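You operate a simulated robot arm through the tools that you are given. There is no shell and no other tool. Be economical: measure what you need, move in short steps, check, and stop when the job is done.

You are at the controls of a simulated robot arm. One attempt, no reset.

TASK
Tie the coil, turn it half round with Start and tie it again.
Fine: brake on for each tie.

Only the result counts: the job must be done as asked and must still hold three seconds after the hand-in. Knocking over, shifting, dropping, spilling or breaking anything else fails it.

THE ROBOT
A 6-joint arm with a two-finger parallel gripper, fixed in place. Base frame: the origin is at the foot of the arm, x ahead of it, y to its left, z up. Lengths are in mm, angles in rad, forces in N, time in s.
With the tool pointing down near the work surface it reaches from about 360 to 760 mm from the base axis. Its first joint turns from -1.152 to 1.152 rad. Payload 2.45 kg.
Tool frame: the origin (TCP) lies between the finger pads and is the grasp point; the fingertips stand 24 mm ahead of it; z points along the fingers, y is the line along which they close. Largest opening 68 mm; finger width 17, thickness 10; the body of the gripper, 40 by 70 mm, starts 41 mm behind the TCP.
Orientation is that of the tool frame in the base frame, as a unit quaternion [w, x, y, z]. With the fingers straight down and closing along the base's y, the tool's x points along the base's -x, its y along +y and its z along -z.

THE INTERFACE
- The arm moves only by the tool servo_tool. Its argument "plan" is a list of rows, each an object of numbers (a shift or turn left out is 0, a gripper value left out holds the last): "ax", "ay", "az": the turn, a rotation vector about the tool's x, y, z in units of 4 degrees (1.0 is 4 degrees); "tx", "ty", "tz": the shift along the tool's x, y, z in units of 20 mm (1.0 is 20 mm); "jaw": the finger opening in mm, from 0 to 68. In form: [{"ax": .., "ay": .., "az": .., "tx": .., "ty": .., "tz": .., "jaw": ..}, ...]. A call has 1 to 12 rows; each row shifts and turns the commanded pose from where the row before left it, along the tool's axes as they then stand. A call with a number of a shift or a turn outside -1 to 1 is refused whole. Rows are played at 5 a second. More than 50 mm and 0.15 rad between two rows, or a gripper value outside its range, and nothing of the call is played. A pose out of reach is approached as far as the arm can. The call stops where the force on the tool passes 70 N (or 10 N more than at its start, if that is more) or the arm is blocked; 0.2 s more then pass. The fingers move at their own pace (about 108 mm/s each) and stop on an object; they squeeze with about 33 N. The grip force told is the motor's: it shows also when the fingers shut on nothing. Time passes only in rows, and 0.2 s behind the last, so rows that do not move let the fingers close. It gives the time, the measured TCP pose, the force on the tool (base axes), the opening and the grip force at its end, in the units of the frame above (readings bear some noise).
- Cameras (640 x 400 px; columns grow to the right, rows downward): "scene" is fixed at [187.3, 425.2, 1459.8]; the picture's right is [-0.63, -0.78, 0.00], its down [-0.43, 0.35, -0.83] and it looks along [0.65, -0.52, -0.56] (base axes); focal length 214 px, centre (320, 200). "wrist" rides on the gripper at [84, 11, -75] in the tool frame; the picture's right is [-0.13, 0.99, 0.00], its down [-0.60, -0.08, -0.79] and it looks along [-0.79, -0.10, 0.61] (tool axes); focal length 251 px, centre (320, 200). There is no depth. A picture from a camera that has moved, and an enlarged one, comes with that camera's place and axes in the base frame and with its lens. The place of the scene camera against the robot may be out by one fixed shift of up to 12 mm in any direction.
- get_image(camera): a new picture of that camera. No time passes.
- close_up(camera, box): a new picture of the part [left, top, right, bottom] of that camera's present view, enlarged. No time passes.
- close_job(): hands the job in; it is judged then, once.

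Work in short steps. Places have to be worked out from the pictures, the camera data and where the tool is seen: move nearer, look again, correct. Check each grasp and each placing, and mend what went wrong. You have 120 turns and 76 pictures in all, those below and enlarged ones among them. Open the gripper and draw the arm clear of the work before you hand the job in, unless the task says otherwise; then end with one line.

The tools are called after "Request:" by a JSON object that holds its "op" and its "data". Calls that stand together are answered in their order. servo_tool: Moves the arm, as the interface text tells. Its arguments: {"type":"object","properties":{"plan":{"type":"array"}},"required":["plan"]} The other tools are called the same way: get_image (camera) takes a picture; close_up (camera, box) takes an enlarged picture of a part of a camera's view; close_job () hands the job in.

At the start:

```text
clock: 0.0
position: [493.6, 24.0, 1278.5]
tcp_rot: [0.0, 0.0, 1.0, -0.001]
force: [-0.6, -0.1, -0.7]
width: 68.1
gripper_force: 0.0
```

scene: 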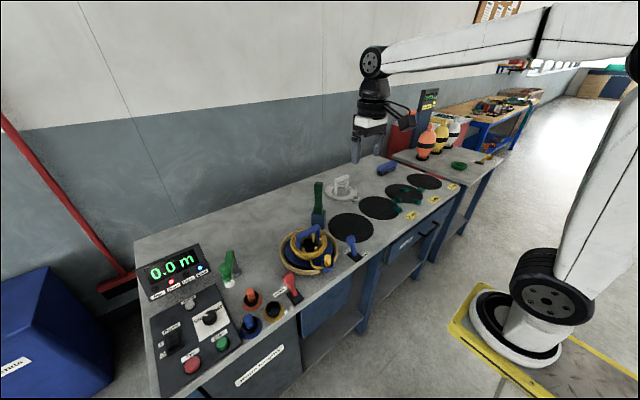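
wrist: 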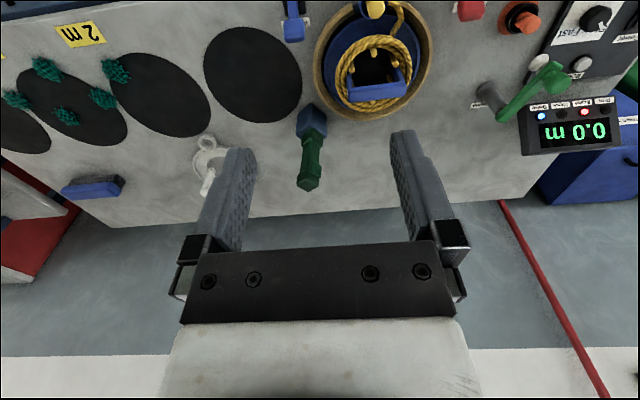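

I'll look closely at the bench to identify the parts before moving.

Request:
{"op": "close_up", "data": {"camera": "scene", "box": [140, 230, 300, 390]}}

Request:
{"op": "close_up", "data": {"camera": "scene", "box": [260, 160, 420, 290]}}

Request:
{"op": "close_up", "data": {"camera": "wrist", "box": [280, 0, 640, 220]}}

Request:
{"op": "close_up", "data": {"camera": "scene", "box": [370, 80, 530, 230]}}

```text
2.50 times, centred on (220, 310) of scene
camera zoom: at [187.3, 425.2, 1459.8], right [-0.63, -0.78, 0.0], down [-0.43, 0.35, -0.83], along [0.65, -0.52, -0.56], focal length 536 px, centre (570, -75)
```

zoom: 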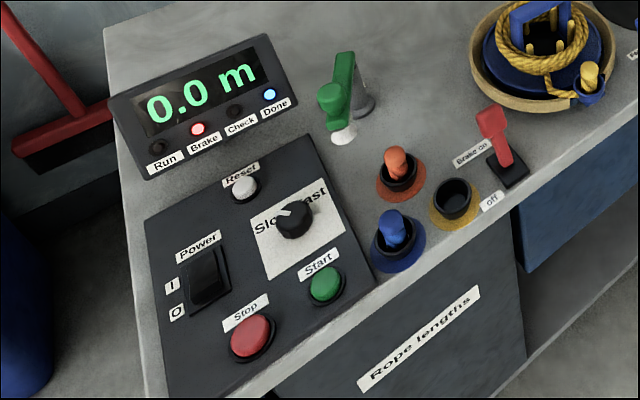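

```text
3.08 times, centred on (340, 225) of scene
camera zoom: at [187.3, 425.2, 1459.8], right [-0.63, -0.78, 0.0], down [-0.43, 0.35, -0.83], along [0.65, -0.52, -0.56], focal length 660 px, centre (258, 123)
```

zoom: 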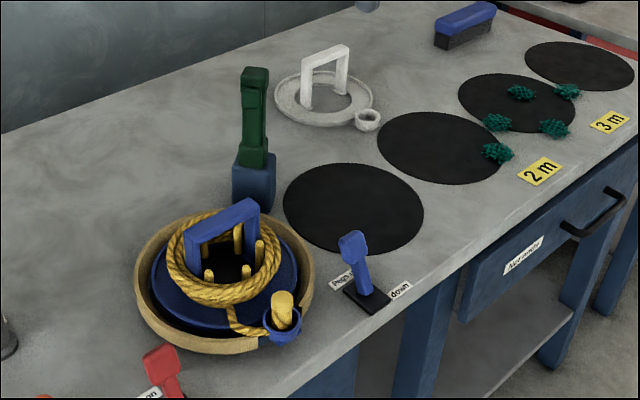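

```text
1.78 times, centred on (460, 110) of wrist
camera zoom: at [408.8, 35.3, 1353.3], right [0.13, 0.99, 0.0], down [0.6, -0.08, 0.79], along [0.79, -0.1, -0.61], focal length 447 px, centre (71, 360)
```

zoom: 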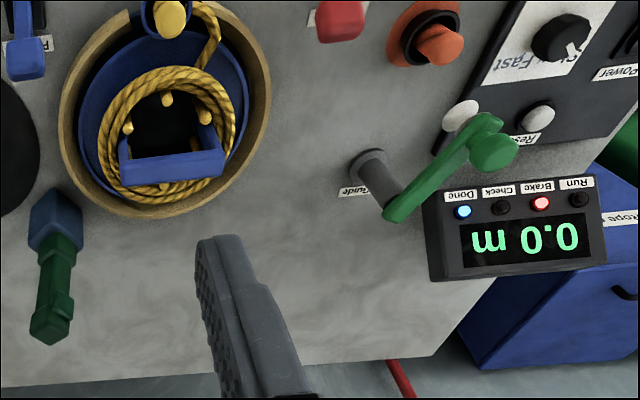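

```text
2.67 times, centred on (450, 155) of scene
camera zoom: at [187.3, 425.2, 1459.8], right [-0.63, -0.78, 0.0], down [-0.43, 0.35, -0.83], along [0.65, -0.52, -0.56], focal length 572 px, centre (-27, 320)
```

zoom: 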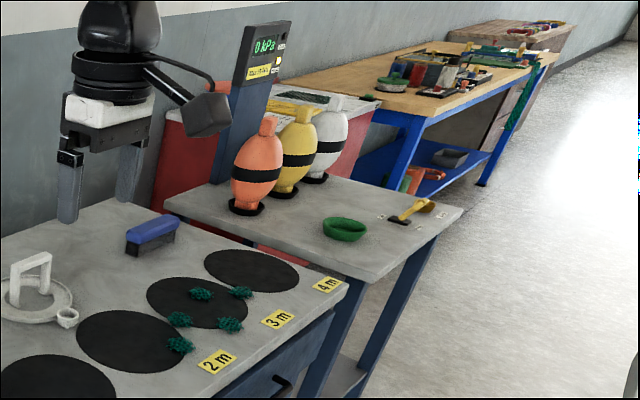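

The green tool stands in a blue holder near (737,-5), the coil is near (629,121), the brake lever near (521,251) and Start near (524,462). I'll lower and shift the arm for a better wrist view of the coil.

Request:
{"op": "servo_tool", "data": {"plan": [{"tz": 1, "ty": 0.5}, {"tz": 1, "ty": 0.5}, {"tz": 1, "ty": 0.5}, {"tz": 1, "ty": 0.5}, {"tz": 1, "ty": 0.5}, {"tz": 1, "ty": 0.5}, {"tz": 1, "ty": 0.5}, {"tz": 0}]}}

Request:
{"op": "get_image", "data": {"camera": "wrist"}}

```text
clock: 1.8
position: [493.3, 93.7, 1136.9]
tcp_rot: [0.0, 0.0, 1.0, 0.0]
force: [0.4, -0.2, 0.7]
width: 68.1
gripper_force: 0.2
```

```text
69 pictures are left
camera wrist: at [409.3, 105.7, 1210.7], right [0.13, 0.99, 0.0], down [0.6, -0.08, 0.79], along [0.79, -0.1, -0.61], focal length 251 px, centre (320, 200)
```

wrist: 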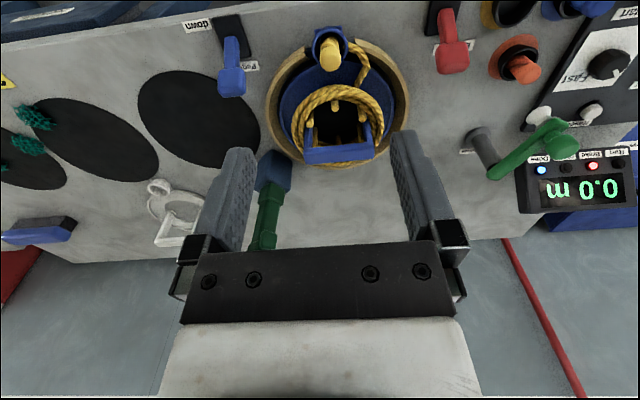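

Request:
{"op": "close_up", "data": {"camera": "wrist", "box": [220, 10, 440, 150]}}

Request:
{"op": "close_up", "data": {"camera": "scene", "box": [285, 170, 365, 280]}}

```text
2.86 times, centred on (330, 80) of wrist
camera zoom: at [409.3, 105.7, 1210.7], right [0.13, 0.99, 0.0], down [0.6, -0.08, 0.79], along [0.79, -0.1, -0.61], focal length 718 px, centre (291, 543)
```

zoom: 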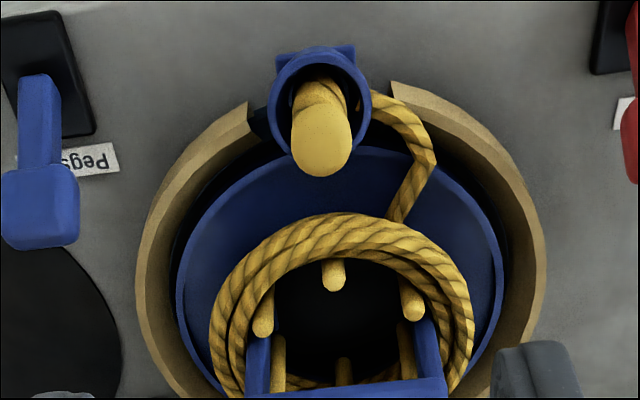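

```text
3.64 times, centred on (325, 225) of scene
camera zoom: at [187.3, 425.2, 1459.8], right [-0.63, -0.78, 0.0], down [-0.43, 0.35, -0.83], along [0.65, -0.52, -0.56], focal length 780 px, centre (302, 109)
```

zoom: 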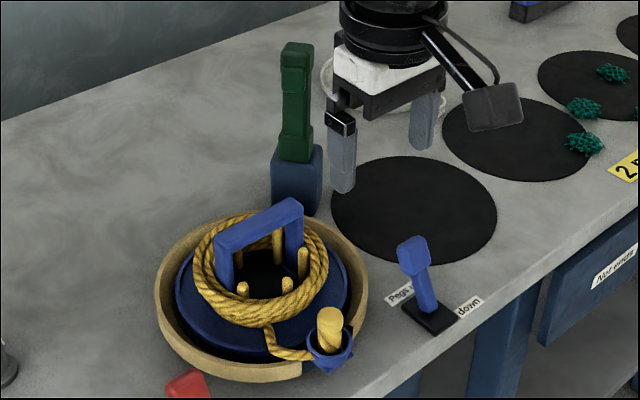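

The rope coil sits on a blue tray with a handle, inside a wooden ring. Next I need to see the green tool, so I'll move in front of it.

Request:
{"op": "servo_tool", "data": {"plan": [{"ty": -1}, {"ty": -1}, {"ty": -1}, {"ty": -1, "tx": -0.5}, {"ty": -1, "tx": -0.5}, {"ty": -0.2, "tx": -1}, {"tx": 0}]}}

Request:
{"op": "get_image", "data": {"camera": "wrist"}}

Request:
{"op": "close_up", "data": {"camera": "wrist", "box": [240, 80, 400, 240]}}

```text
clock: 3.4
position: [532.7, -10.9, 1139.4]
tcp_rot: [0.0, 0.0, 1.0, 0.0]
force: [-0.3, 0.1, -0.3]
width: 68.1
gripper_force: 0.0
```

```text
66 pictures are left
camera wrist: at [449.8, 1.2, 1213.1], right [0.13, 0.99, 0.0], down [0.6, -0.08, 0.79], along [0.79, -0.1, -0.61], focal length 251 px, centre (320, 200)
```

wrist: 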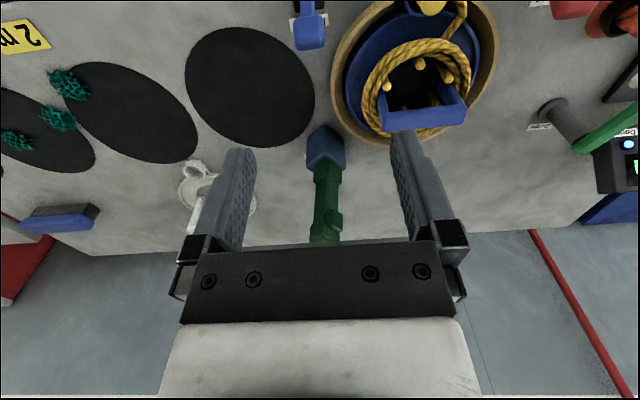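

```text
2.50 times, centred on (320, 160) of wrist
camera zoom: at [449.8, 1.2, 1213.1], right [0.13, 0.99, 0.0], down [0.6, -0.08, 0.79], along [0.79, -0.1, -0.61], focal length 629 px, centre (320, 300)
```

zoom: 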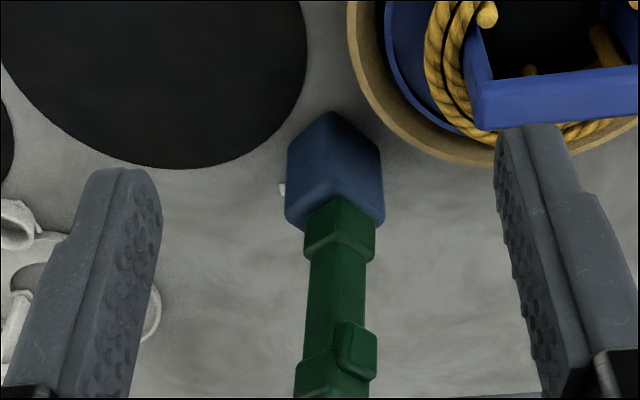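

I'll back up a little to see the whole of the green tool.

Request:
{"op": "servo_tool", "data": {"plan": [{"tx": 1}, {"tx": 1, "tz": -1}, {"tx": 1, "tz": -1}, {"tx": 1, "tz": -1}, {"tz": 0}]}}

Request:
{"op": "close_up", "data": {"camera": "wrist", "box": [270, 90, 370, 240]}}

Request:
{"op": "close_up", "data": {"camera": "scene", "box": [295, 170, 345, 240]}}

```text
clock: 4.6
position: [453.9, -10.6, 1198.6]
tcp_rot: [0.0, 0.001, 1.0, 0.0]
force: [0.5, -0.7, -0.3]
width: 68.0
gripper_force: 0.0
```

```text
2.67 times, centred on (320, 165) of wrist
camera zoom: at [370.1, 0.8, 1273.2], right [0.13, 0.99, 0.0], down [0.6, -0.08, 0.79], along [0.79, -0.1, -0.61], focal length 670 px, centre (320, 293)
```

zoom: 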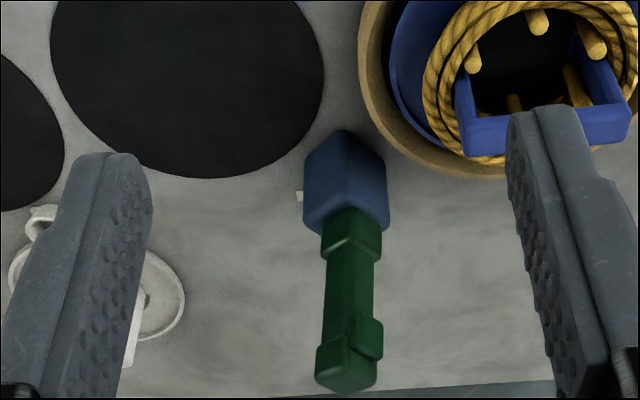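

```text
5.71 times, centred on (320, 205) of scene
camera zoom: at [187.3, 425.2, 1459.8], right [-0.63, -0.78, 0.0], down [-0.43, 0.35, -0.83], along [0.65, -0.52, -0.56], focal length 1226 px, centre (320, 171)
```

zoom: 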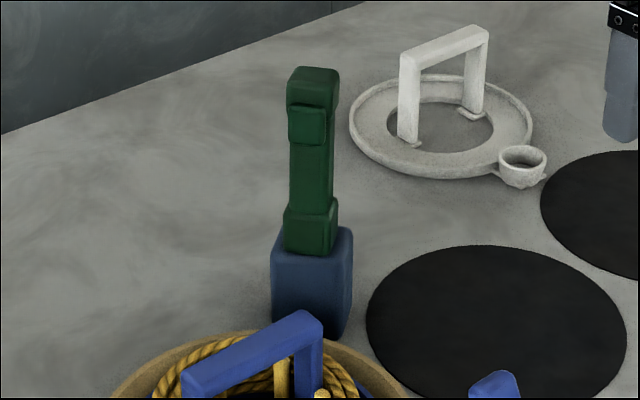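

The gun stands at about (733,-25) with its top near z=1056 and its trigger facing about azimuth 133°. I'll yaw the gripper by 47° so it closes on the gun's sides, and lower to z≈1120.

Request:
{"op": "servo_tool", "data": {"plan": [{"az": 1, "tz": 0.33}, {"az": 1, "tz": 0.33}, {"az": 1, "tz": 0.33}, {"az": 1, "tz": 0.33}, {"az": 1, "tz": 0.33}, {"az": 1, "tz": 0.33}, {"az": 1, "tz": 0.33}, {"az": 1, "tz": 0.33}, {"az": 1, "tz": 0.33}, {"az": 1, "tz": 0.33}, {"az": 1, "tz": 0.33}, {"az": 0.75, "tz": 0.33}]}}

```text
clock: 7.2
position: [453.0, -10.2, 1118.9]
tcp_rot: [0.0, 0.399, 0.917, 0.0]
force: [-0.3, -0.8, 0.0]
width: 68.2
gripper_force: 0.1
```

Request:
{"op": "servo_tool", "data": {"plan": [{"tx": -0.905, "ty": 0.925}, {"tx": -0.905, "ty": 0.925}, {"tx": -0.905, "ty": 0.925}, {"tx": -0.905, "ty": 0.925}, {"tx": -0.905, "ty": 0.925}, {"tx": -0.905, "ty": 0.925}, {"tx": -0.905, "ty": 0.925}, {"tx": -0.905, "ty": 0.925}, {"tx": 0}]}}

Request:
{"op": "get_image", "data": {"camera": "wrist"}}

Request:
{"op": "close_up", "data": {"camera": "scene", "box": [270, 110, 430, 250]}}

```text
clock: 9.2
position: [659.9, -15.1, 1120.2]
tcp_rot: [0.001, 0.399, 0.917, 0.0]
force: [0.5, 0.2, 0.3]
width: 68.0
gripper_force: 0.1
```

```text
62 pictures are left
camera wrist: at [610.6, 54.0, 1194.9], right [0.81, 0.58, 0.0], down [0.35, -0.5, 0.79], along [0.46, -0.65, -0.61], focal length 251 px, centre (320, 200)
```

wrist: 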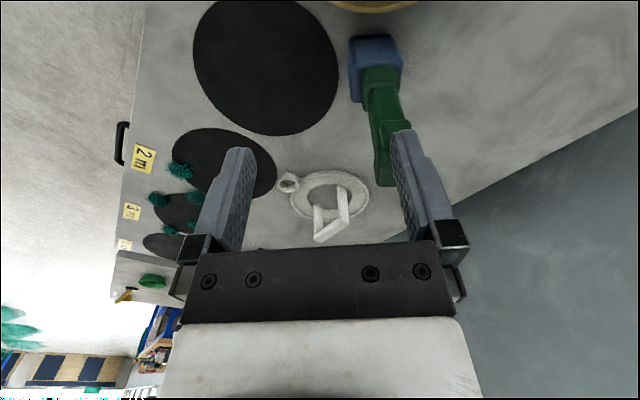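

```text
2.86 times, centred on (350, 180) of scene
camera zoom: at [187.3, 425.2, 1459.8], right [-0.63, -0.78, 0.0], down [-0.43, 0.35, -0.83], along [0.65, -0.52, -0.56], focal length 613 px, centre (234, 257)
```

zoom: 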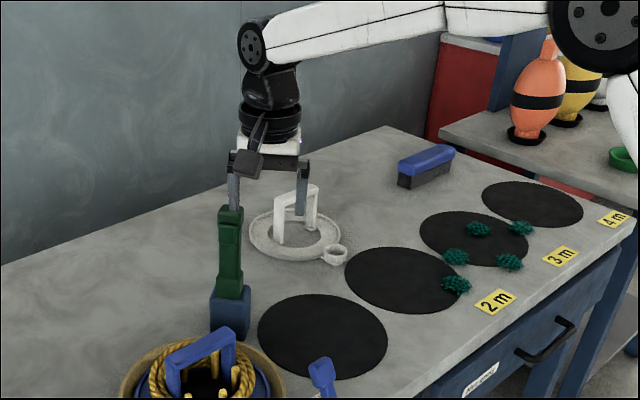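

Request:
{"op": "close_up", "data": {"camera": "wrist", "box": [320, 20, 460, 200]}}

```text
2.22 times, centred on (390, 110) of wrist
camera zoom: at [610.6, 54.0, 1194.9], right [0.81, 0.58, 0.0], down [0.35, -0.5, 0.79], along [0.46, -0.65, -0.61], focal length 559 px, centre (164, 400)
```

zoom: 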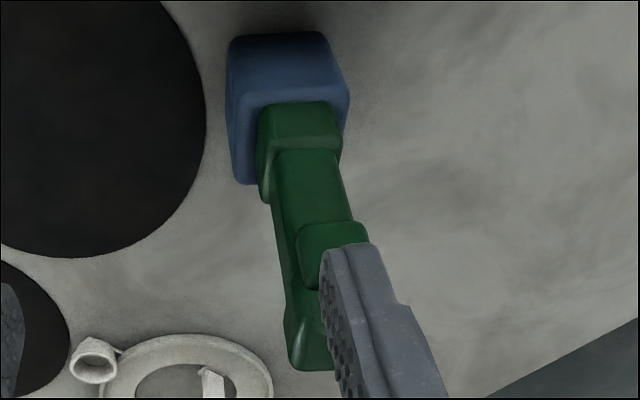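

The gun looks face-on, with its faces near azimuth 39°, so I'll trim the yaw slightly and approach above it, keeping the fingertips higher than its top.

Request:
{"op": "servo_tool", "data": {"plan": [{"az": 0.9}, {"tx": -0.75, "ty": 0.78}, {"tx": -0.75, "ty": 0.78}, {"tx": -0.75, "ty": 0.78}, {"tz": 0}]}}

Request:
{"op": "get_image", "data": {"camera": "wrist"}}

Request:
{"op": "close_up", "data": {"camera": "scene", "box": [285, 140, 365, 240]}}

```text
clock: 10.4
position: [724.4, -19.9, 1119.0]
tcp_rot: [0.0, 0.427, 0.904, 0.001]
force: [0.1, 0.3, 0.2]
width: 68.3
gripper_force: 0.0
```

```text
59 pictures are left
camera wrist: at [680.4, 51.7, 1193.5], right [0.85, 0.53, 0.0], down [0.32, -0.52, 0.79], along [0.42, -0.67, -0.61], focal length 251 px, centre (320, 200)
```

wrist: 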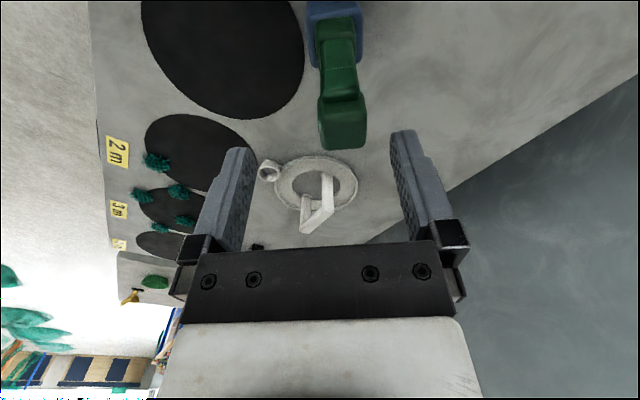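

```text
4.00 times, centred on (325, 190) of scene
camera zoom: at [187.3, 425.2, 1459.8], right [-0.63, -0.78, 0.0], down [-0.43, 0.35, -0.83], along [0.65, -0.52, -0.56], focal length 858 px, centre (300, 240)
```

zoom: 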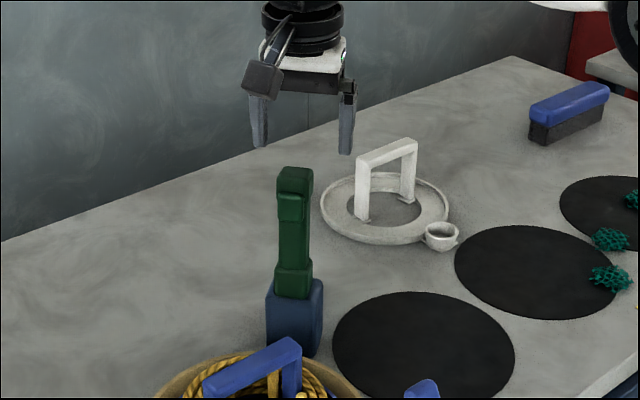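

Triangulating with both cameras puts the gun top at about (747,-26,1052). I'll centre over it, go down partway and check.

Request:
{"op": "servo_tool", "data": {"plan": [{"tx": -0.95, "ty": 0.68}, {"tz": 0.8}, {"tz": 0.7}, {"tz": 0}]}}

Request:
{"op": "get_image", "data": {"camera": "wrist"}}

Request:
{"op": "close_up", "data": {"camera": "scene", "box": [285, 140, 365, 240]}}

```text
clock: 11.4
position: [746.8, -25.6, 1089.3]
tcp_rot: [0.001, 0.427, 0.904, 0.0]
force: [0.7, -0.6, -0.7]
width: 68.0
gripper_force: 0.1
```

```text
57 pictures are left
camera wrist: at [702.2, 46.9, 1163.6], right [0.85, 0.53, 0.0], down [0.32, -0.52, 0.79], along [0.42, -0.67, -0.61], focal length 251 px, centre (320, 200)
```

wrist: 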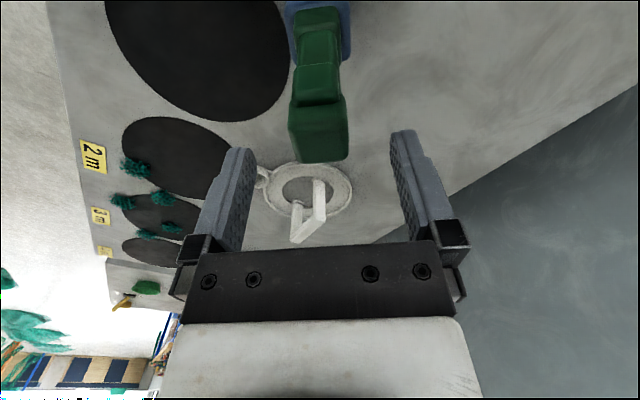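

```text
4.00 times, centred on (325, 190) of scene
camera zoom: at [187.3, 425.2, 1459.8], right [-0.63, -0.78, 0.0], down [-0.43, 0.35, -0.83], along [0.65, -0.52, -0.56], focal length 858 px, centre (300, 240)
```

zoom: 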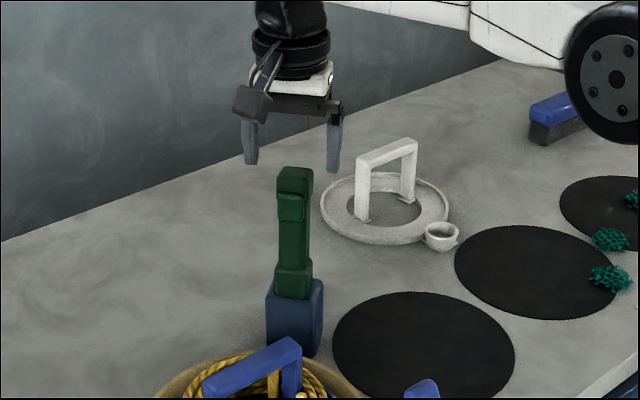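

The alignment is good: both views agree within about 2 mm. I'll descend to z≈1020 and close on the gun head.

Request:
{"op": "servo_tool", "data": {"plan": [{"tz": 0.7}, {"tz": 0.7}, {"tz": 0.7}, {"tz": 0.7}, {"tz": 0.6}, {"tz": 0}]}}

Request:
{"op": "get_image", "data": {"camera": "wrist"}}

Request:
{"op": "close_up", "data": {"camera": "scene", "box": [285, 140, 365, 240]}}

```text
clock: 12.8
position: [746.6, -26.1, 1021.5]
tcp_rot: [-0.001, 0.428, 0.904, 0.0]
force: [-0.6, -0.4, 0.1]
width: 67.9
gripper_force: 0.0
```

```text
55 pictures are left
camera wrist: at [701.6, 47.4, 1096.3], right [0.85, 0.53, 0.0], down [0.32, -0.52, 0.79], along [0.42, -0.67, -0.61], focal length 251 px, centre (320, 200)
```

wrist: 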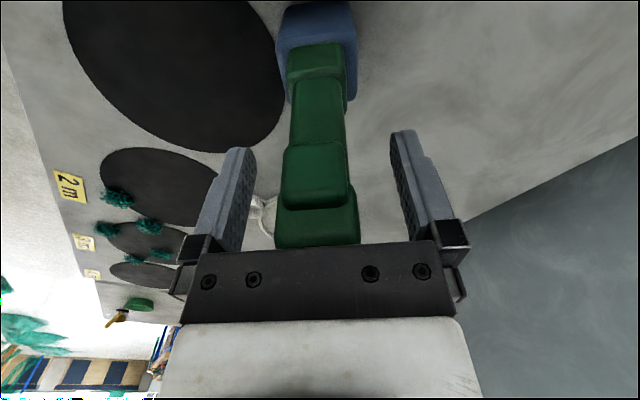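

```text
4.00 times, centred on (325, 190) of scene
camera zoom: at [187.3, 425.2, 1459.8], right [-0.63, -0.78, 0.0], down [-0.43, 0.35, -0.83], along [0.65, -0.52, -0.56], focal length 858 px, centre (300, 240)
```

zoom: 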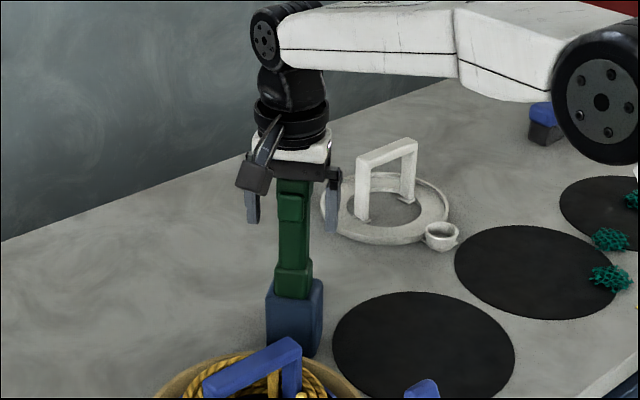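

Everything is well centred. I'll close the fingers.

Request:
{"op": "servo_tool", "data": {"plan": [{"jaw": 20}, {"jaw": 0}, {"jaw": 0}, {"jaw": 0}]}}

```text
clock: 13.8
position: [745.4, -26.5, 1020.9]
tcp_rot: [-0.001, 0.428, 0.904, -0.001]
force: [-12.5, -6.2, 0.3]
width: 31.7
gripper_force: 45.0
```

The grip holds at 31.7 mm with some side load. I'll relieve it and lift slowly.

Request:
{"op": "servo_tool", "data": {"plan": [{"ty": -0.1}, {"tz": -0.25}, {"tz": -0.5}, {"tz": 0}]}}

Request:
{"op": "close_up", "data": {"camera": "scene", "box": [285, 140, 365, 240]}}

```text
clock: 14.8
position: [745.0, -25.9, 1030.2]
tcp_rot: [-0.005, 0.426, 0.905, -0.001]
force: [6.4, 13.6, -32.2]
width: 31.7
gripper_force: 45.2
```

```text
4.00 times, centred on (325, 190) of scene
camera zoom: at [188.3, 425.6, 1459.6], right [-0.63, -0.78, 0.0], down [-0.43, 0.35, -0.83], along [0.65, -0.52, -0.56], focal length 858 px, centre (300, 240)
```

zoom: 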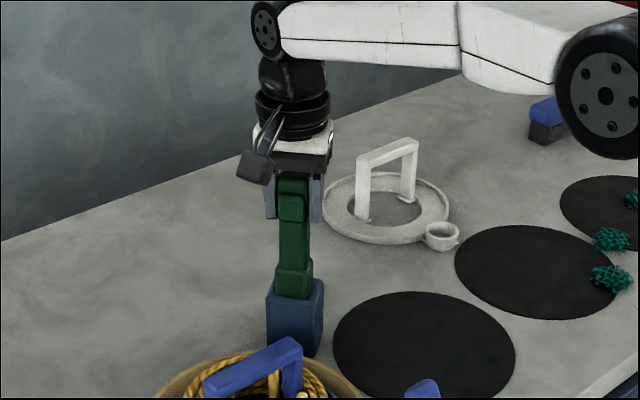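

The gun resists with about 32 N and some side load. I'll recentre half the shift and pull a little more.

Request:
{"op": "servo_tool", "data": {"plan": [{"ty": 0.06}, {"tz": -0.2}, {"tz": -0.2}, {"tz": 0}]}}

Request:
{"op": "close_up", "data": {"camera": "scene", "box": [295, 170, 345, 240]}}

Request:
{"op": "get_image", "data": {"camera": "wrist"}}

```text
clock: 15.8
position: [747.4, -26.2, 1040.3]
tcp_rot: [-0.004, 0.427, 0.904, -0.002]
force: [10.5, 10.7, -35.2]
width: 31.9
gripper_force: 44.7
```

```text
5.71 times, centred on (320, 205) of scene
camera zoom: at [188.5, 425.5, 1459.6], right [-0.63, -0.78, 0.0], down [-0.43, 0.35, -0.83], along [0.65, -0.52, -0.56], focal length 1226 px, centre (320, 171)
```

zoom: 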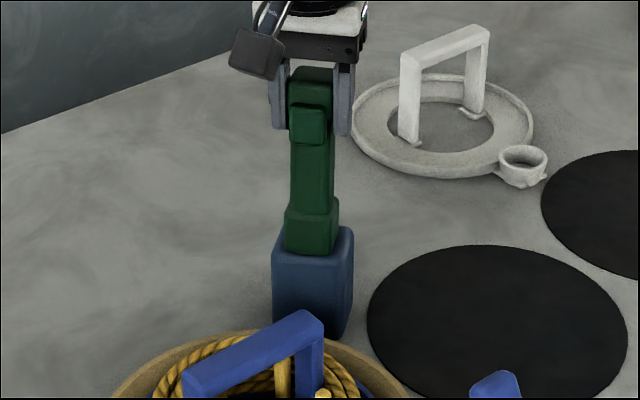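

```text
51 pictures are left
camera wrist: at [702.0, 46.0, 1114.4], right [0.85, 0.53, -0.01], down [0.33, -0.52, 0.79], along [0.41, -0.67, -0.61], focal length 251 px, centre (320, 200)
```

wrist: 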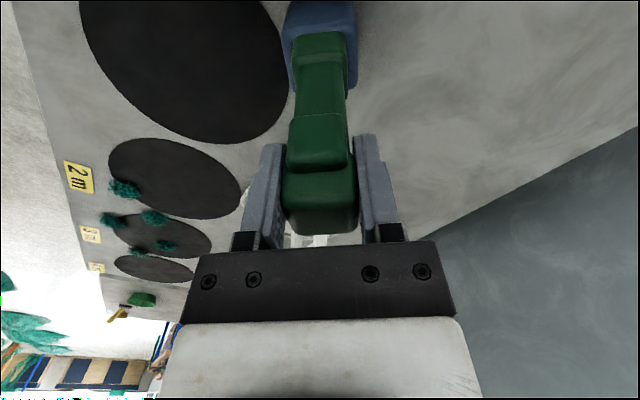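

The fingers slid up the gun while it stayed fixed. I'll release, lift off and look for a label or latch at its base.

Request:
{"op": "servo_tool", "data": {"plan": [{"tz": 0.3}, {"jaw": 68}, {"jaw": 68}, {"tz": -0.8}, {"tz": -0.8}, {"tz": -0.8}, {"tz": -0.8}, {"tz": 0}]}}

Request:
{"op": "close_up", "data": {"camera": "scene", "box": [295, 170, 345, 240]}}

```text
clock: 17.6
position: [747.1, -26.5, 1102.7]
tcp_rot: [0.0, 0.428, 0.904, 0.0]
force: [0.3, -0.1, 0.4]
width: 68.0
gripper_force: 0.1
```

```text
5.71 times, centred on (320, 205) of scene
camera zoom: at [187.3, 425.2, 1459.8], right [-0.63, -0.78, 0.0], down [-0.43, 0.35, -0.83], along [0.65, -0.52, -0.56], focal length 1226 px, centre (320, 171)
```

zoom: 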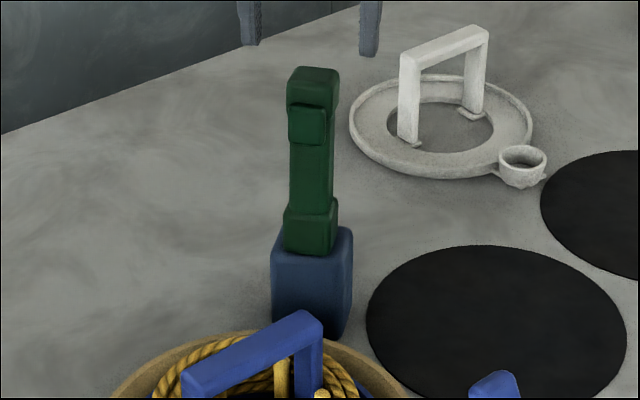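

Nothing is loose: the green post sits on a fixed base and its nose block faces the coil. It is most likely a hinged tying lever that swings down onto the rope, about 125 mm away. I'll grip only its top and test gently by pulling it a few degrees toward the coil.

Request:
{"op": "servo_tool", "data": {"plan": [{"tz": 0.8}, {"tz": 0.8}, {"tz": 0.75}, {"jaw": 0}, {"jaw": 0}, {"jaw": 0}, {"tx": 0.3}, {"tx": 0.3}, {"tz": 0}]}}

Request:
{"op": "close_up", "data": {"camera": "scene", "box": [285, 140, 365, 240]}}

```text
clock: 19.6
position: [740.5, -19.1, 1055.7]
tcp_rot: [0.002, 0.428, 0.904, 0.0]
force: [8.9, -9.6, -1.8]
width: 31.5
gripper_force: 44.6
```

```text
4.00 times, centred on (325, 190) of scene
camera zoom: at [187.6, 424.9, 1459.9], right [-0.63, -0.78, 0.0], down [-0.43, 0.35, -0.83], along [0.65, -0.52, -0.56], focal length 858 px, centre (300, 240)
```

zoom: 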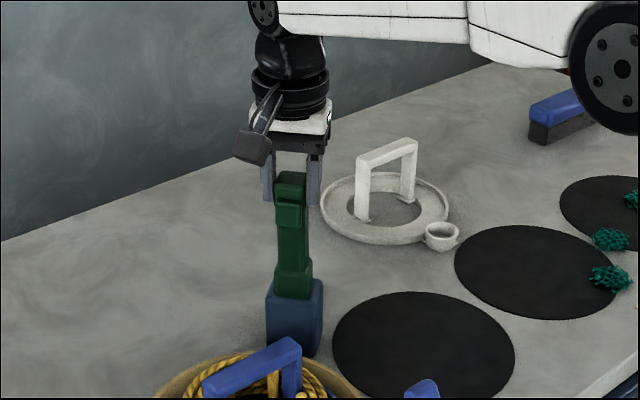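

It swings with about 13 N of resistance, so it is a hinged lever. I'll continue along the arc.

Request:
{"op": "servo_tool", "data": {"plan": [{"tx": 0.875, "tz": 0.131}, {"tx": 0.849, "tz": 0.251}, {"tx": 0.805, "tz": 0.367}, {"tx": 0.746, "tz": 0.475}]}}

Request:
{"op": "get_image", "data": {"camera": "wrist"}}

Request:
{"op": "close_up", "data": {"camera": "scene", "box": [270, 140, 370, 280]}}

```text
clock: 20.6
position: [699.7, 31.4, 1031.4]
tcp_rot: [0.003, 0.428, 0.904, 0.002]
force: [16.9, -0.4, 4.9]
width: 26.0
gripper_force: 41.3
```

```text
48 pictures are left
camera wrist: at [653.7, 104.7, 1106.6], right [0.85, 0.53, 0.01], down [0.32, -0.52, 0.79], along [0.42, -0.67, -0.61], focal length 251 px, centre (320, 200)
```

wrist: 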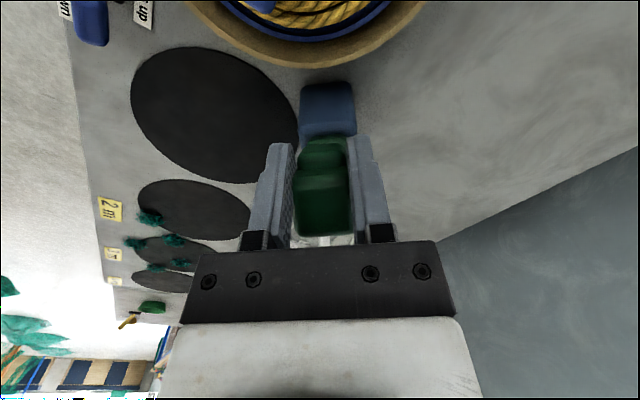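

```text
2.86 times, centred on (320, 210) of scene
camera zoom: at [187.7, 425.3, 1459.8], right [-0.63, -0.78, 0.0], down [-0.43, 0.35, -0.83], along [0.65, -0.52, -0.56], focal length 613 px, centre (320, 171)
```

zoom: 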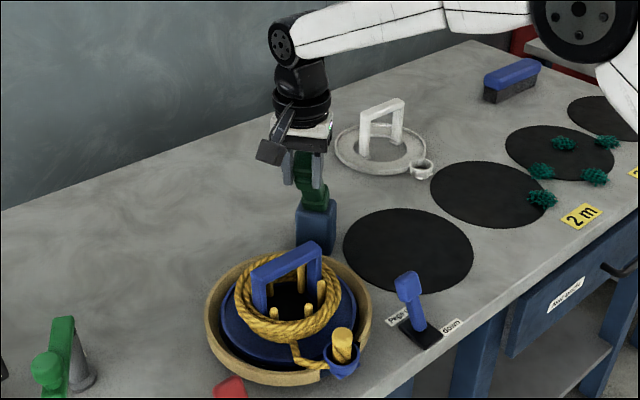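

Request:
{"op": "servo_tool", "data": {"plan": [{"tx": 0.673, "tz": 0.575}, {"tx": 0.586, "tz": 0.663}, {"tx": 0.488, "tz": 0.738}, {"tz": 0}]}}

Request:
{"op": "get_image", "data": {"camera": "wrist"}}

Request:
{"op": "close_up", "data": {"camera": "scene", "box": [270, 140, 370, 280]}}

```text
clock: 21.6
position: [677.6, 59.7, 992.8]
tcp_rot: [0.003, 0.428, 0.904, 0.001]
force: [18.6, -5.6, 4.1]
width: 25.8
gripper_force: 40.3
```

```text
46 pictures are left
camera wrist: at [632.1, 132.0, 1066.8], right [0.85, 0.53, 0.01], down [0.32, -0.52, 0.79], along [0.42, -0.67, -0.61], focal length 251 px, centre (320, 200)
```

wrist: 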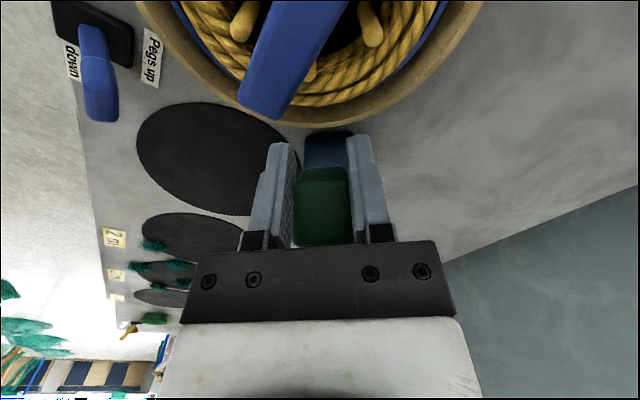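

```text
2.86 times, centred on (320, 210) of scene
camera zoom: at [187.8, 425.1, 1459.8], right [-0.63, -0.78, 0.0], down [-0.43, 0.35, -0.83], along [0.65, -0.52, -0.56], focal length 613 px, centre (320, 171)
```

zoom: 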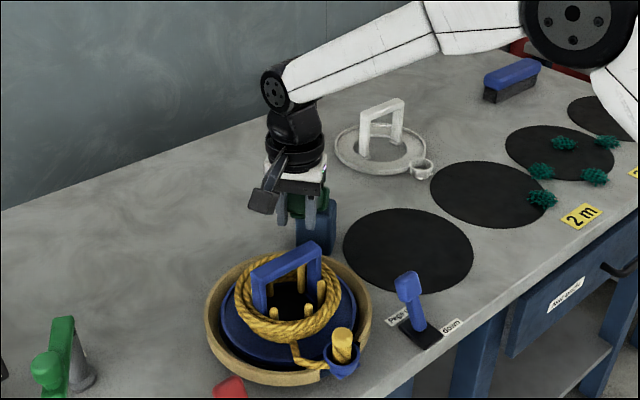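

Next I'll go further down, tilting the gripper about its y axis so the camera housing clears the tray's arch.

Request:
{"op": "servo_tool", "data": {"plan": [{"ay": 1}, {"ay": 1, "tx": 0.324, "tz": 0.824}, {"ay": 1, "tx": 0.146, "tz": 0.873}, {"tz": 0}]}}

Request:
{"op": "get_image", "data": {"camera": "wrist"}}

Request:
{"op": "close_up", "data": {"camera": "scene", "box": [270, 160, 370, 280]}}

```text
clock: 22.3
position: [672.2, 67.1, 980.3]
tcp_rot: [-0.075, 0.424, 0.902, 0.037]
force: [-17.3, 1.4, 17.0]
width: 0.0
gripper_force: 23.3
stopped in row 3: the force on the tool passed its limit (the readings are from after the stop); the commanded pose is now the measured one
```

```text
44 pictures are left
camera wrist: at [634.2, 129.4, 1067.8], right [0.84, 0.53, -0.02], down [0.4, -0.61, 0.68], along [0.35, -0.58, -0.73], focal length 251 px, centre (320, 200)
```

wrist: 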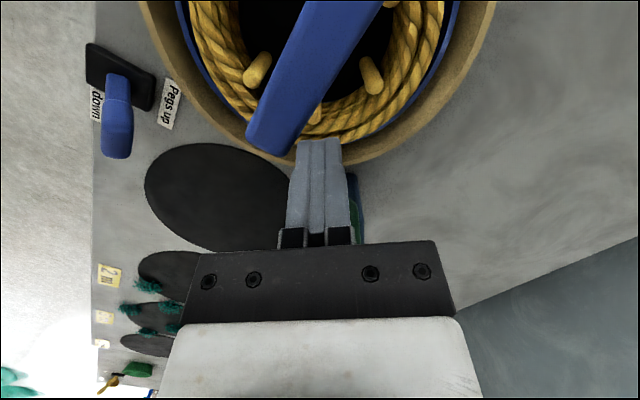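

```text
3.33 times, centred on (320, 220) of scene
camera zoom: at [186.5, 425.3, 1459.9], right [-0.63, -0.78, 0.0], down [-0.43, 0.35, -0.83], along [0.65, -0.52, -0.56], focal length 715 px, centre (320, 133)
```

zoom: 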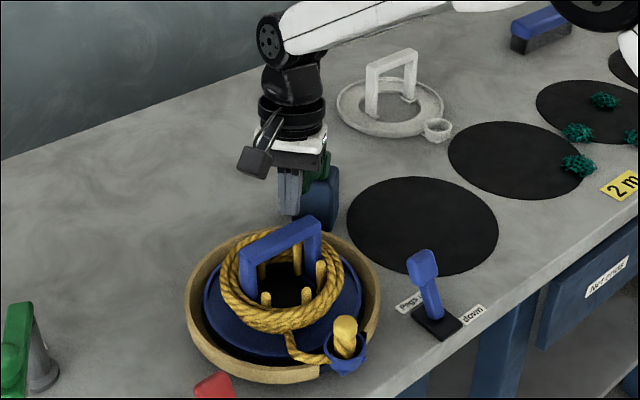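

The head slipped out of the grip and the lever has sprung back upright. I'll rise clear and check its resting state before trying a firmer way, pushing from behind.

Request:
{"op": "servo_tool", "data": {"plan": [{"tz": -1}, {"tz": -1, "ay": -1}, {"tz": -1, "ay": -1}, {"tz": -1}, {"tz": -1}, {"tz": -1}, {"tz": -1}, {"tz": 0}]}}

Request:
{"op": "get_image", "data": {"camera": "wrist"}}

Request:
{"op": "close_up", "data": {"camera": "scene", "box": [270, 160, 370, 280]}}

```text
clock: 24.1
position: [678.9, 59.0, 1116.9]
tcp_rot: [-0.011, 0.425, 0.905, 0.007]
force: [-0.6, 0.0, -0.4]
width: 0.0
gripper_force: 23.4
```

```text
42 pictures are left
camera wrist: at [634.8, 128.7, 1194.2], right [0.85, 0.53, 0.0], down [0.33, -0.53, 0.78], along [0.41, -0.66, -0.63], focal length 251 px, centre (320, 200)
```

wrist: 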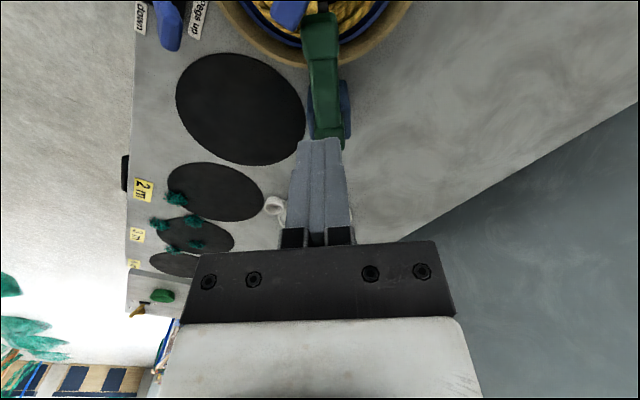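

```text
3.33 times, centred on (320, 220) of scene
camera zoom: at [187.3, 425.2, 1459.8], right [-0.63, -0.78, 0.0], down [-0.43, 0.35, -0.83], along [0.65, -0.52, -0.56], focal length 715 px, centre (320, 133)
```

zoom: 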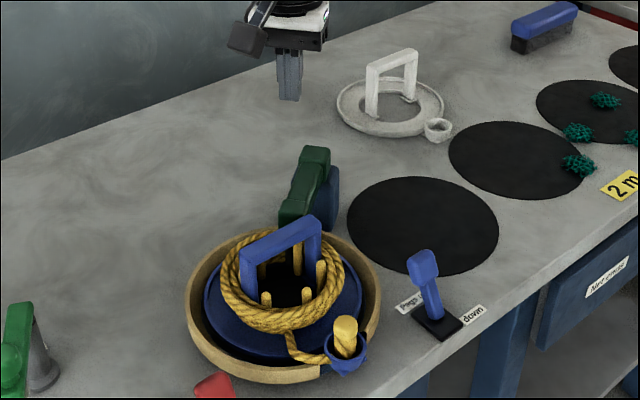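

The lever actually fell past centre and now lies down toward the coil. I'll zoom in to see whether it reached the rope.

Request:
{"op": "close_up", "data": {"camera": "wrist", "box": [260, 0, 380, 140]}}

Request:
{"op": "close_up", "data": {"camera": "scene", "box": [295, 195, 345, 275]}}

Request:
{"op": "close_up", "data": {"camera": "scene", "box": [160, 245, 220, 295]}}

```text
2.86 times, centred on (320, 70) of wrist
camera zoom: at [634.8, 128.7, 1194.2], right [0.85, 0.53, 0.0], down [0.33, -0.53, 0.78], along [0.41, -0.66, -0.63], focal length 718 px, centre (320, 571)
```

zoom: 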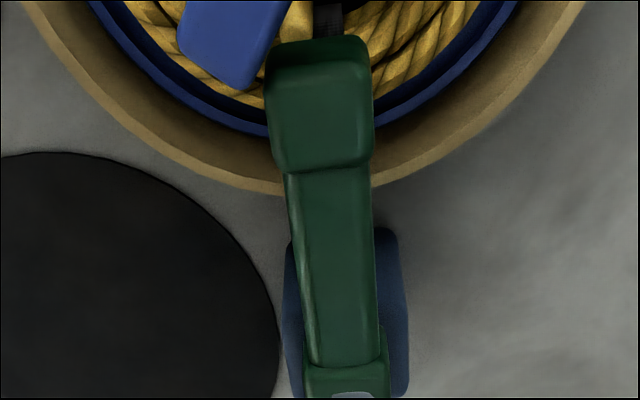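

```text
5.00 times, centred on (320, 235) of scene
camera zoom: at [187.3, 425.2, 1459.8], right [-0.63, -0.78, 0.0], down [-0.43, 0.35, -0.83], along [0.65, -0.52, -0.56], focal length 1072 px, centre (320, 25)
```

zoom: 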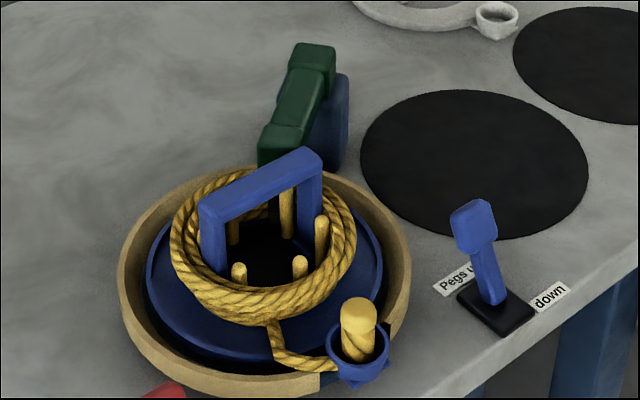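

```text
8.00 times, centred on (190, 270) of scene
camera zoom: at [187.3, 425.2, 1459.8], right [-0.63, -0.78, 0.0], down [-0.43, 0.35, -0.83], along [0.65, -0.52, -0.56], focal length 1716 px, centre (1360, -360)
```

zoom: 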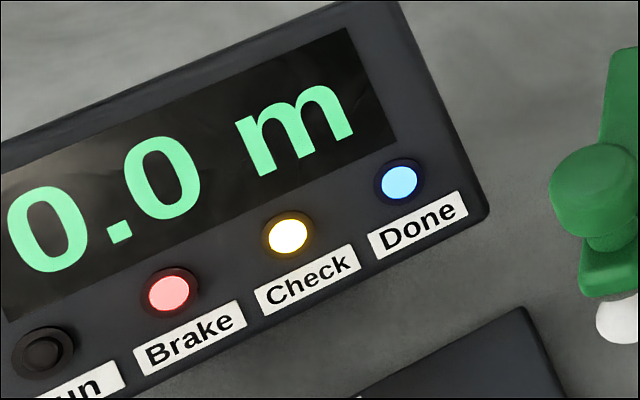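

The lever lies on the coil's rim and stays down, and the Check lamp came on (the lever is away from home). I'll press it down gently to make sure it is fully seated.

Request:
{"op": "servo_tool", "data": {"plan": [{"tx": 0.2, "tz": 1}, {"tz": 1}, {"tz": 1}, {"tz": 1}, {"tz": 1}, {"tz": 1}, {"tz": 0.4}, {"tz": 0}]}}

```text
clock: 25.9
position: [673.5, 64.0, 989.2]
tcp_rot: [-0.011, 0.426, 0.905, 0.006]
force: [0.3, -0.3, 1.6]
width: 0.2
gripper_force: 23.4
```

Request:
{"op": "servo_tool", "data": {"plan": [{"tz": 0.3}, {"tz": 0.3}, {"tz": 0.3}, {"tz": 0}]}}

Request:
{"op": "get_image", "data": {"camera": "wrist"}}

```text
clock: 26.9
position: [674.5, 64.4, 975.0]
tcp_rot: [-0.009, 0.426, 0.905, 0.009]
force: [-10.1, 1.2, 29.2]
width: 0.0
gripper_force: 23.9
```

```text
37 pictures are left
camera wrist: at [630.1, 135.6, 1051.8], right [0.85, 0.53, 0.01], down [0.33, -0.53, 0.78], along [0.42, -0.66, -0.63], focal length 251 px, centre (320, 200)
```

wrist: 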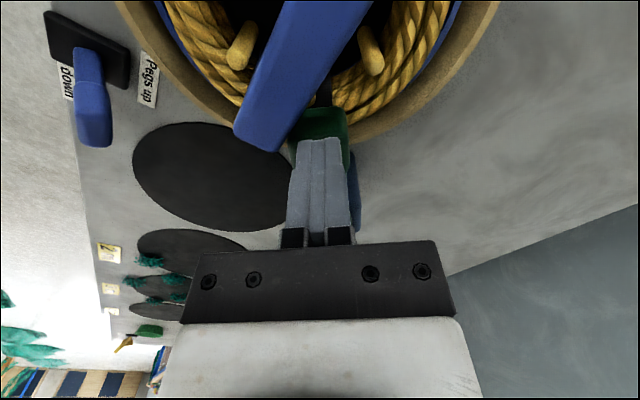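

It is solidly at its stop: 29 N with the tip at z≈951. Now I'll rise, open, straddle the lever's head and lift it back to its home position.

Request:
{"op": "servo_tool", "data": {"plan": [{"tz": -1}, {"tz": -0.5, "tx": -0.4, "jaw": 52}, {"jaw": 52}, {"tz": 0.8}, {"tz": 0.8}, {"tz": 0.8}, {"tz": 0.4}, {"tz": 0}]}}

Request:
{"op": "get_image", "data": {"camera": "wrist"}}

```text
clock: 28.7
position: [678.7, 60.5, 944.3]
tcp_rot: [-0.011, 0.426, 0.905, 0.006]
force: [0.4, -0.3, -1.0]
width: 52.1
gripper_force: 0.1
```

```text
36 pictures are left
camera wrist: at [634.4, 129.8, 1021.5], right [0.85, 0.53, 0.0], down [0.33, -0.53, 0.78], along [0.41, -0.66, -0.63], focal length 251 px, centre (320, 200)
```

wrist: 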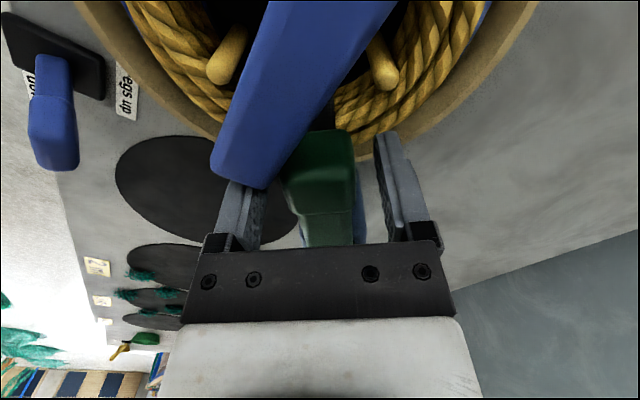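

The head is between the fingers. I'll close and lift back along the arc.

Request:
{"op": "servo_tool", "data": {"plan": [{"jaw": 0}, {"jaw": 0}, {"jaw": 0}, {"tx": -0.26, "tz": -0.756}, {"tx": -0.363, "tz": -0.713}, {"tx": -0.459, "tz": -0.655}, {"tz": 0}]}}

Request:
{"op": "get_image", "data": {"camera": "wrist"}}

```text
clock: 30.3
position: [690.9, 42.3, 987.9]
tcp_rot: [-0.014, 0.426, 0.904, 0.006]
force: [-25.0, 15.9, 0.7]
width: 31.7
gripper_force: 45.3
```

```text
35 pictures are left
camera wrist: at [647.6, 113.1, 1065.0], right [0.85, 0.53, -0.01], down [0.34, -0.53, 0.77], along [0.41, -0.66, -0.63], focal length 251 px, centre (320, 200)
```

wrist: 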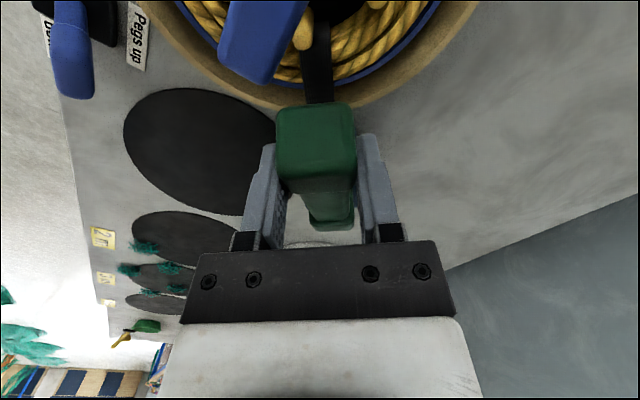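

The grip is holding and the lever follows (≈50°). I'll continue up.

Request:
{"op": "servo_tool", "data": {"plan": [{"tx": -0.546, "tz": -0.585}, {"tx": -0.622, "tz": -0.503}, {"tx": -0.686, "tz": -0.412}, {"tx": -0.736, "tz": -0.313}, {"tz": 0}]}}

Request:
{"op": "close_up", "data": {"camera": "scene", "box": [270, 140, 370, 280]}}

```text
clock: 31.5
position: [725.1, -0.3, 1022.8]
tcp_rot: [-0.014, 0.426, 0.905, 0.005]
force: [-23.7, 4.8, 3.0]
width: 31.6
gripper_force: 44.6
```

```text
2.86 times, centred on (320, 210) of scene
camera zoom: at [186.6, 425.3, 1459.9], right [-0.63, -0.78, 0.0], down [-0.43, 0.35, -0.83], along [0.65, -0.52, -0.56], focal length 613 px, centre (320, 171)
```

zoom: 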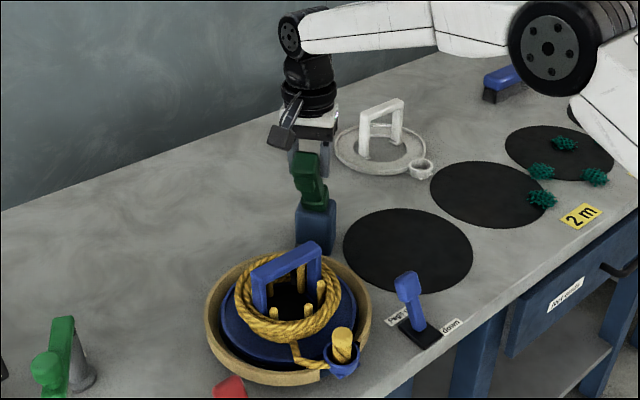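

Request:
{"op": "servo_tool", "data": {"plan": [{"tx": -0.773, "tz": -0.207}, {"tx": -0.794, "tz": -0.097}, {"tx": -0.3}, {"tz": 0}]}}

```text
clock: 32.5
position: [750.9, -29.6, 1027.7]
tcp_rot: [-0.009, 0.426, 0.905, 0.008]
force: [-0.4, -0.5, -0.3]
width: 0.0
gripper_force: 24.3
```

The grip came off near the end. I'll look to see where the lever is.

Request:
{"op": "close_up", "data": {"camera": "scene", "box": [270, 140, 370, 280]}}

Request:
{"op": "get_image", "data": {"camera": "wrist"}}

```text
2.86 times, centred on (320, 210) of scene
camera zoom: at [187.3, 425.2, 1459.8], right [-0.63, -0.78, 0.0], down [-0.43, 0.35, -0.83], along [0.65, -0.52, -0.56], focal length 613 px, centre (320, 171)
```

zoom: 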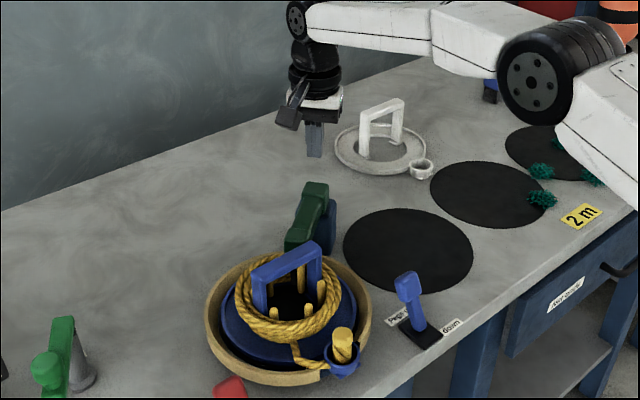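

```text
32 pictures are left
camera wrist: at [706.3, 42.0, 1104.2], right [0.85, 0.53, 0.0], down [0.33, -0.53, 0.78], along [0.41, -0.66, -0.63], focal length 251 px, centre (320, 200)
```

wrist: 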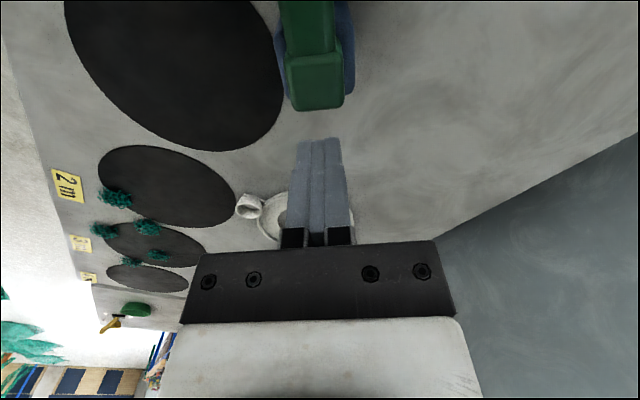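

The lever slipped out near upright and fell back down. I'll regrasp nearer the head's centre and lift more slowly, checking the width as I go.

Request:
{"op": "servo_tool", "data": {"plan": [{"tz": -1, "jaw": 52}, {"tx": 1}, {"tx": 1}, {"tx": 1}, {"tx": 1}, {"tx": 1, "tz": 0.5}, {"tx": 1, "tz": 1}, {"tz": 1}, {"tz": 1}, {"tz": 1}, {"tz": 0.75}, {"tz": 0}]}}

Request:
{"op": "get_image", "data": {"camera": "wrist"}}

```text
clock: 34.7
position: [677.1, 67.0, 983.6]
tcp_rot: [-0.003, 0.425, 0.905, 0.013]
force: [-5.5, -1.8, 10.8]
width: 55.2
gripper_force: 2.1
stopped in row 10: the force on the tool passed its limit (the readings are from after the stop); the commanded pose is now the measured one
```

```text
31 pictures are left
camera wrist: at [632.0, 138.6, 1059.0], right [0.85, 0.53, 0.02], down [0.32, -0.54, 0.78], along [0.42, -0.66, -0.62], focal length 251 px, centre (320, 200)
```

wrist: 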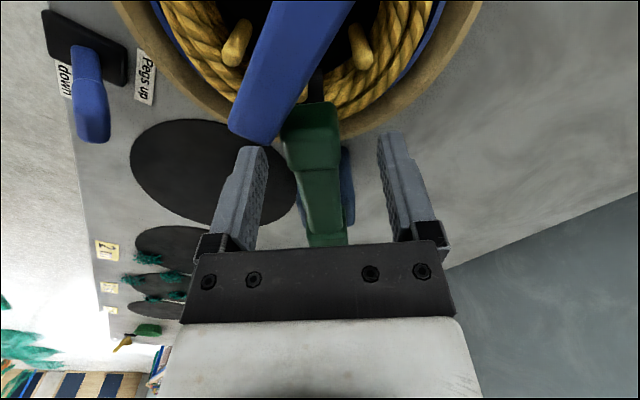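

The left finger touched the arch end. I'll back up and take the earlier, proven position with a narrower opening, after checking that the tray has not shifted.

Request:
{"op": "servo_tool", "data": {"plan": [{"tz": -1, "jaw": 46}, {"tx": -0.35, "ty": -0.15, "ax": 0}, {"tz": 0}]}}

Request:
{"op": "close_up", "data": {"camera": "scene", "box": [270, 160, 370, 280]}}

```text
clock: 35.5
position: [678.9, 61.2, 1001.0]
tcp_rot: [-0.006, 0.426, 0.905, 0.013]
force: [-0.2, 0.7, 0.4]
width: 46.0
gripper_force: 0.1
```

```text
3.33 times, centred on (320, 220) of scene
camera zoom: at [187.3, 425.2, 1459.8], right [-0.63, -0.78, 0.0], down [-0.43, 0.35, -0.83], along [0.65, -0.52, -0.56], focal length 715 px, centre (320, 133)
```

zoom: 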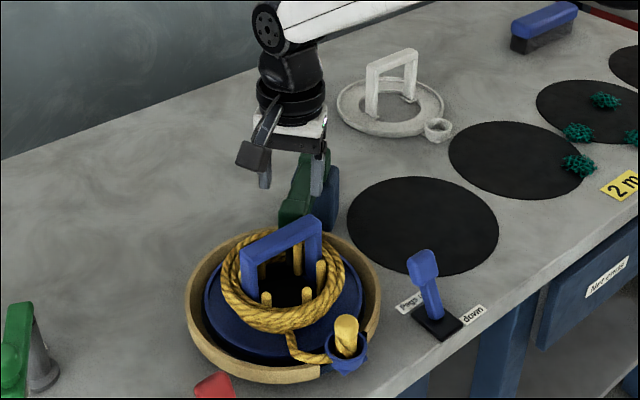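

Request:
{"op": "servo_tool", "data": {"plan": [{"ay": -0.32, "ax": 0.26, "ty": -0.1}, {"tz": 0.75}, {"tz": 0.75}, {"tz": 0.75}, {"tz": 0.6}, {"jaw": 0}, {"jaw": 0}, {"jaw": 0}]}}

```text
clock: 37.3
position: [679.4, 56.4, 943.0]
tcp_rot: [0.003, 0.426, 0.905, 0.0]
force: [10.0, -11.5, -2.0]
width: 31.8
gripper_force: 44.4
```

Gripped at 31.8 mm. I'll lift slowly.

Request:
{"op": "servo_tool", "data": {"plan": [{"tx": -0.13, "tz": -0.378}, {"tx": -0.13, "tz": -0.378}, {"tx": -0.182, "tz": -0.357}, {"tx": -0.182, "tz": -0.357}, {"tx": -0.23, "tz": -0.328}, {"tx": -0.23, "tz": -0.328}, {"tz": 0}]}}

```text
clock: 38.9
position: [691.0, 42.8, 986.9]
tcp_rot: [-0.002, 0.426, 0.905, -0.002]
force: [-21.4, 15.5, -1.1]
width: 31.5
gripper_force: 45.2
```

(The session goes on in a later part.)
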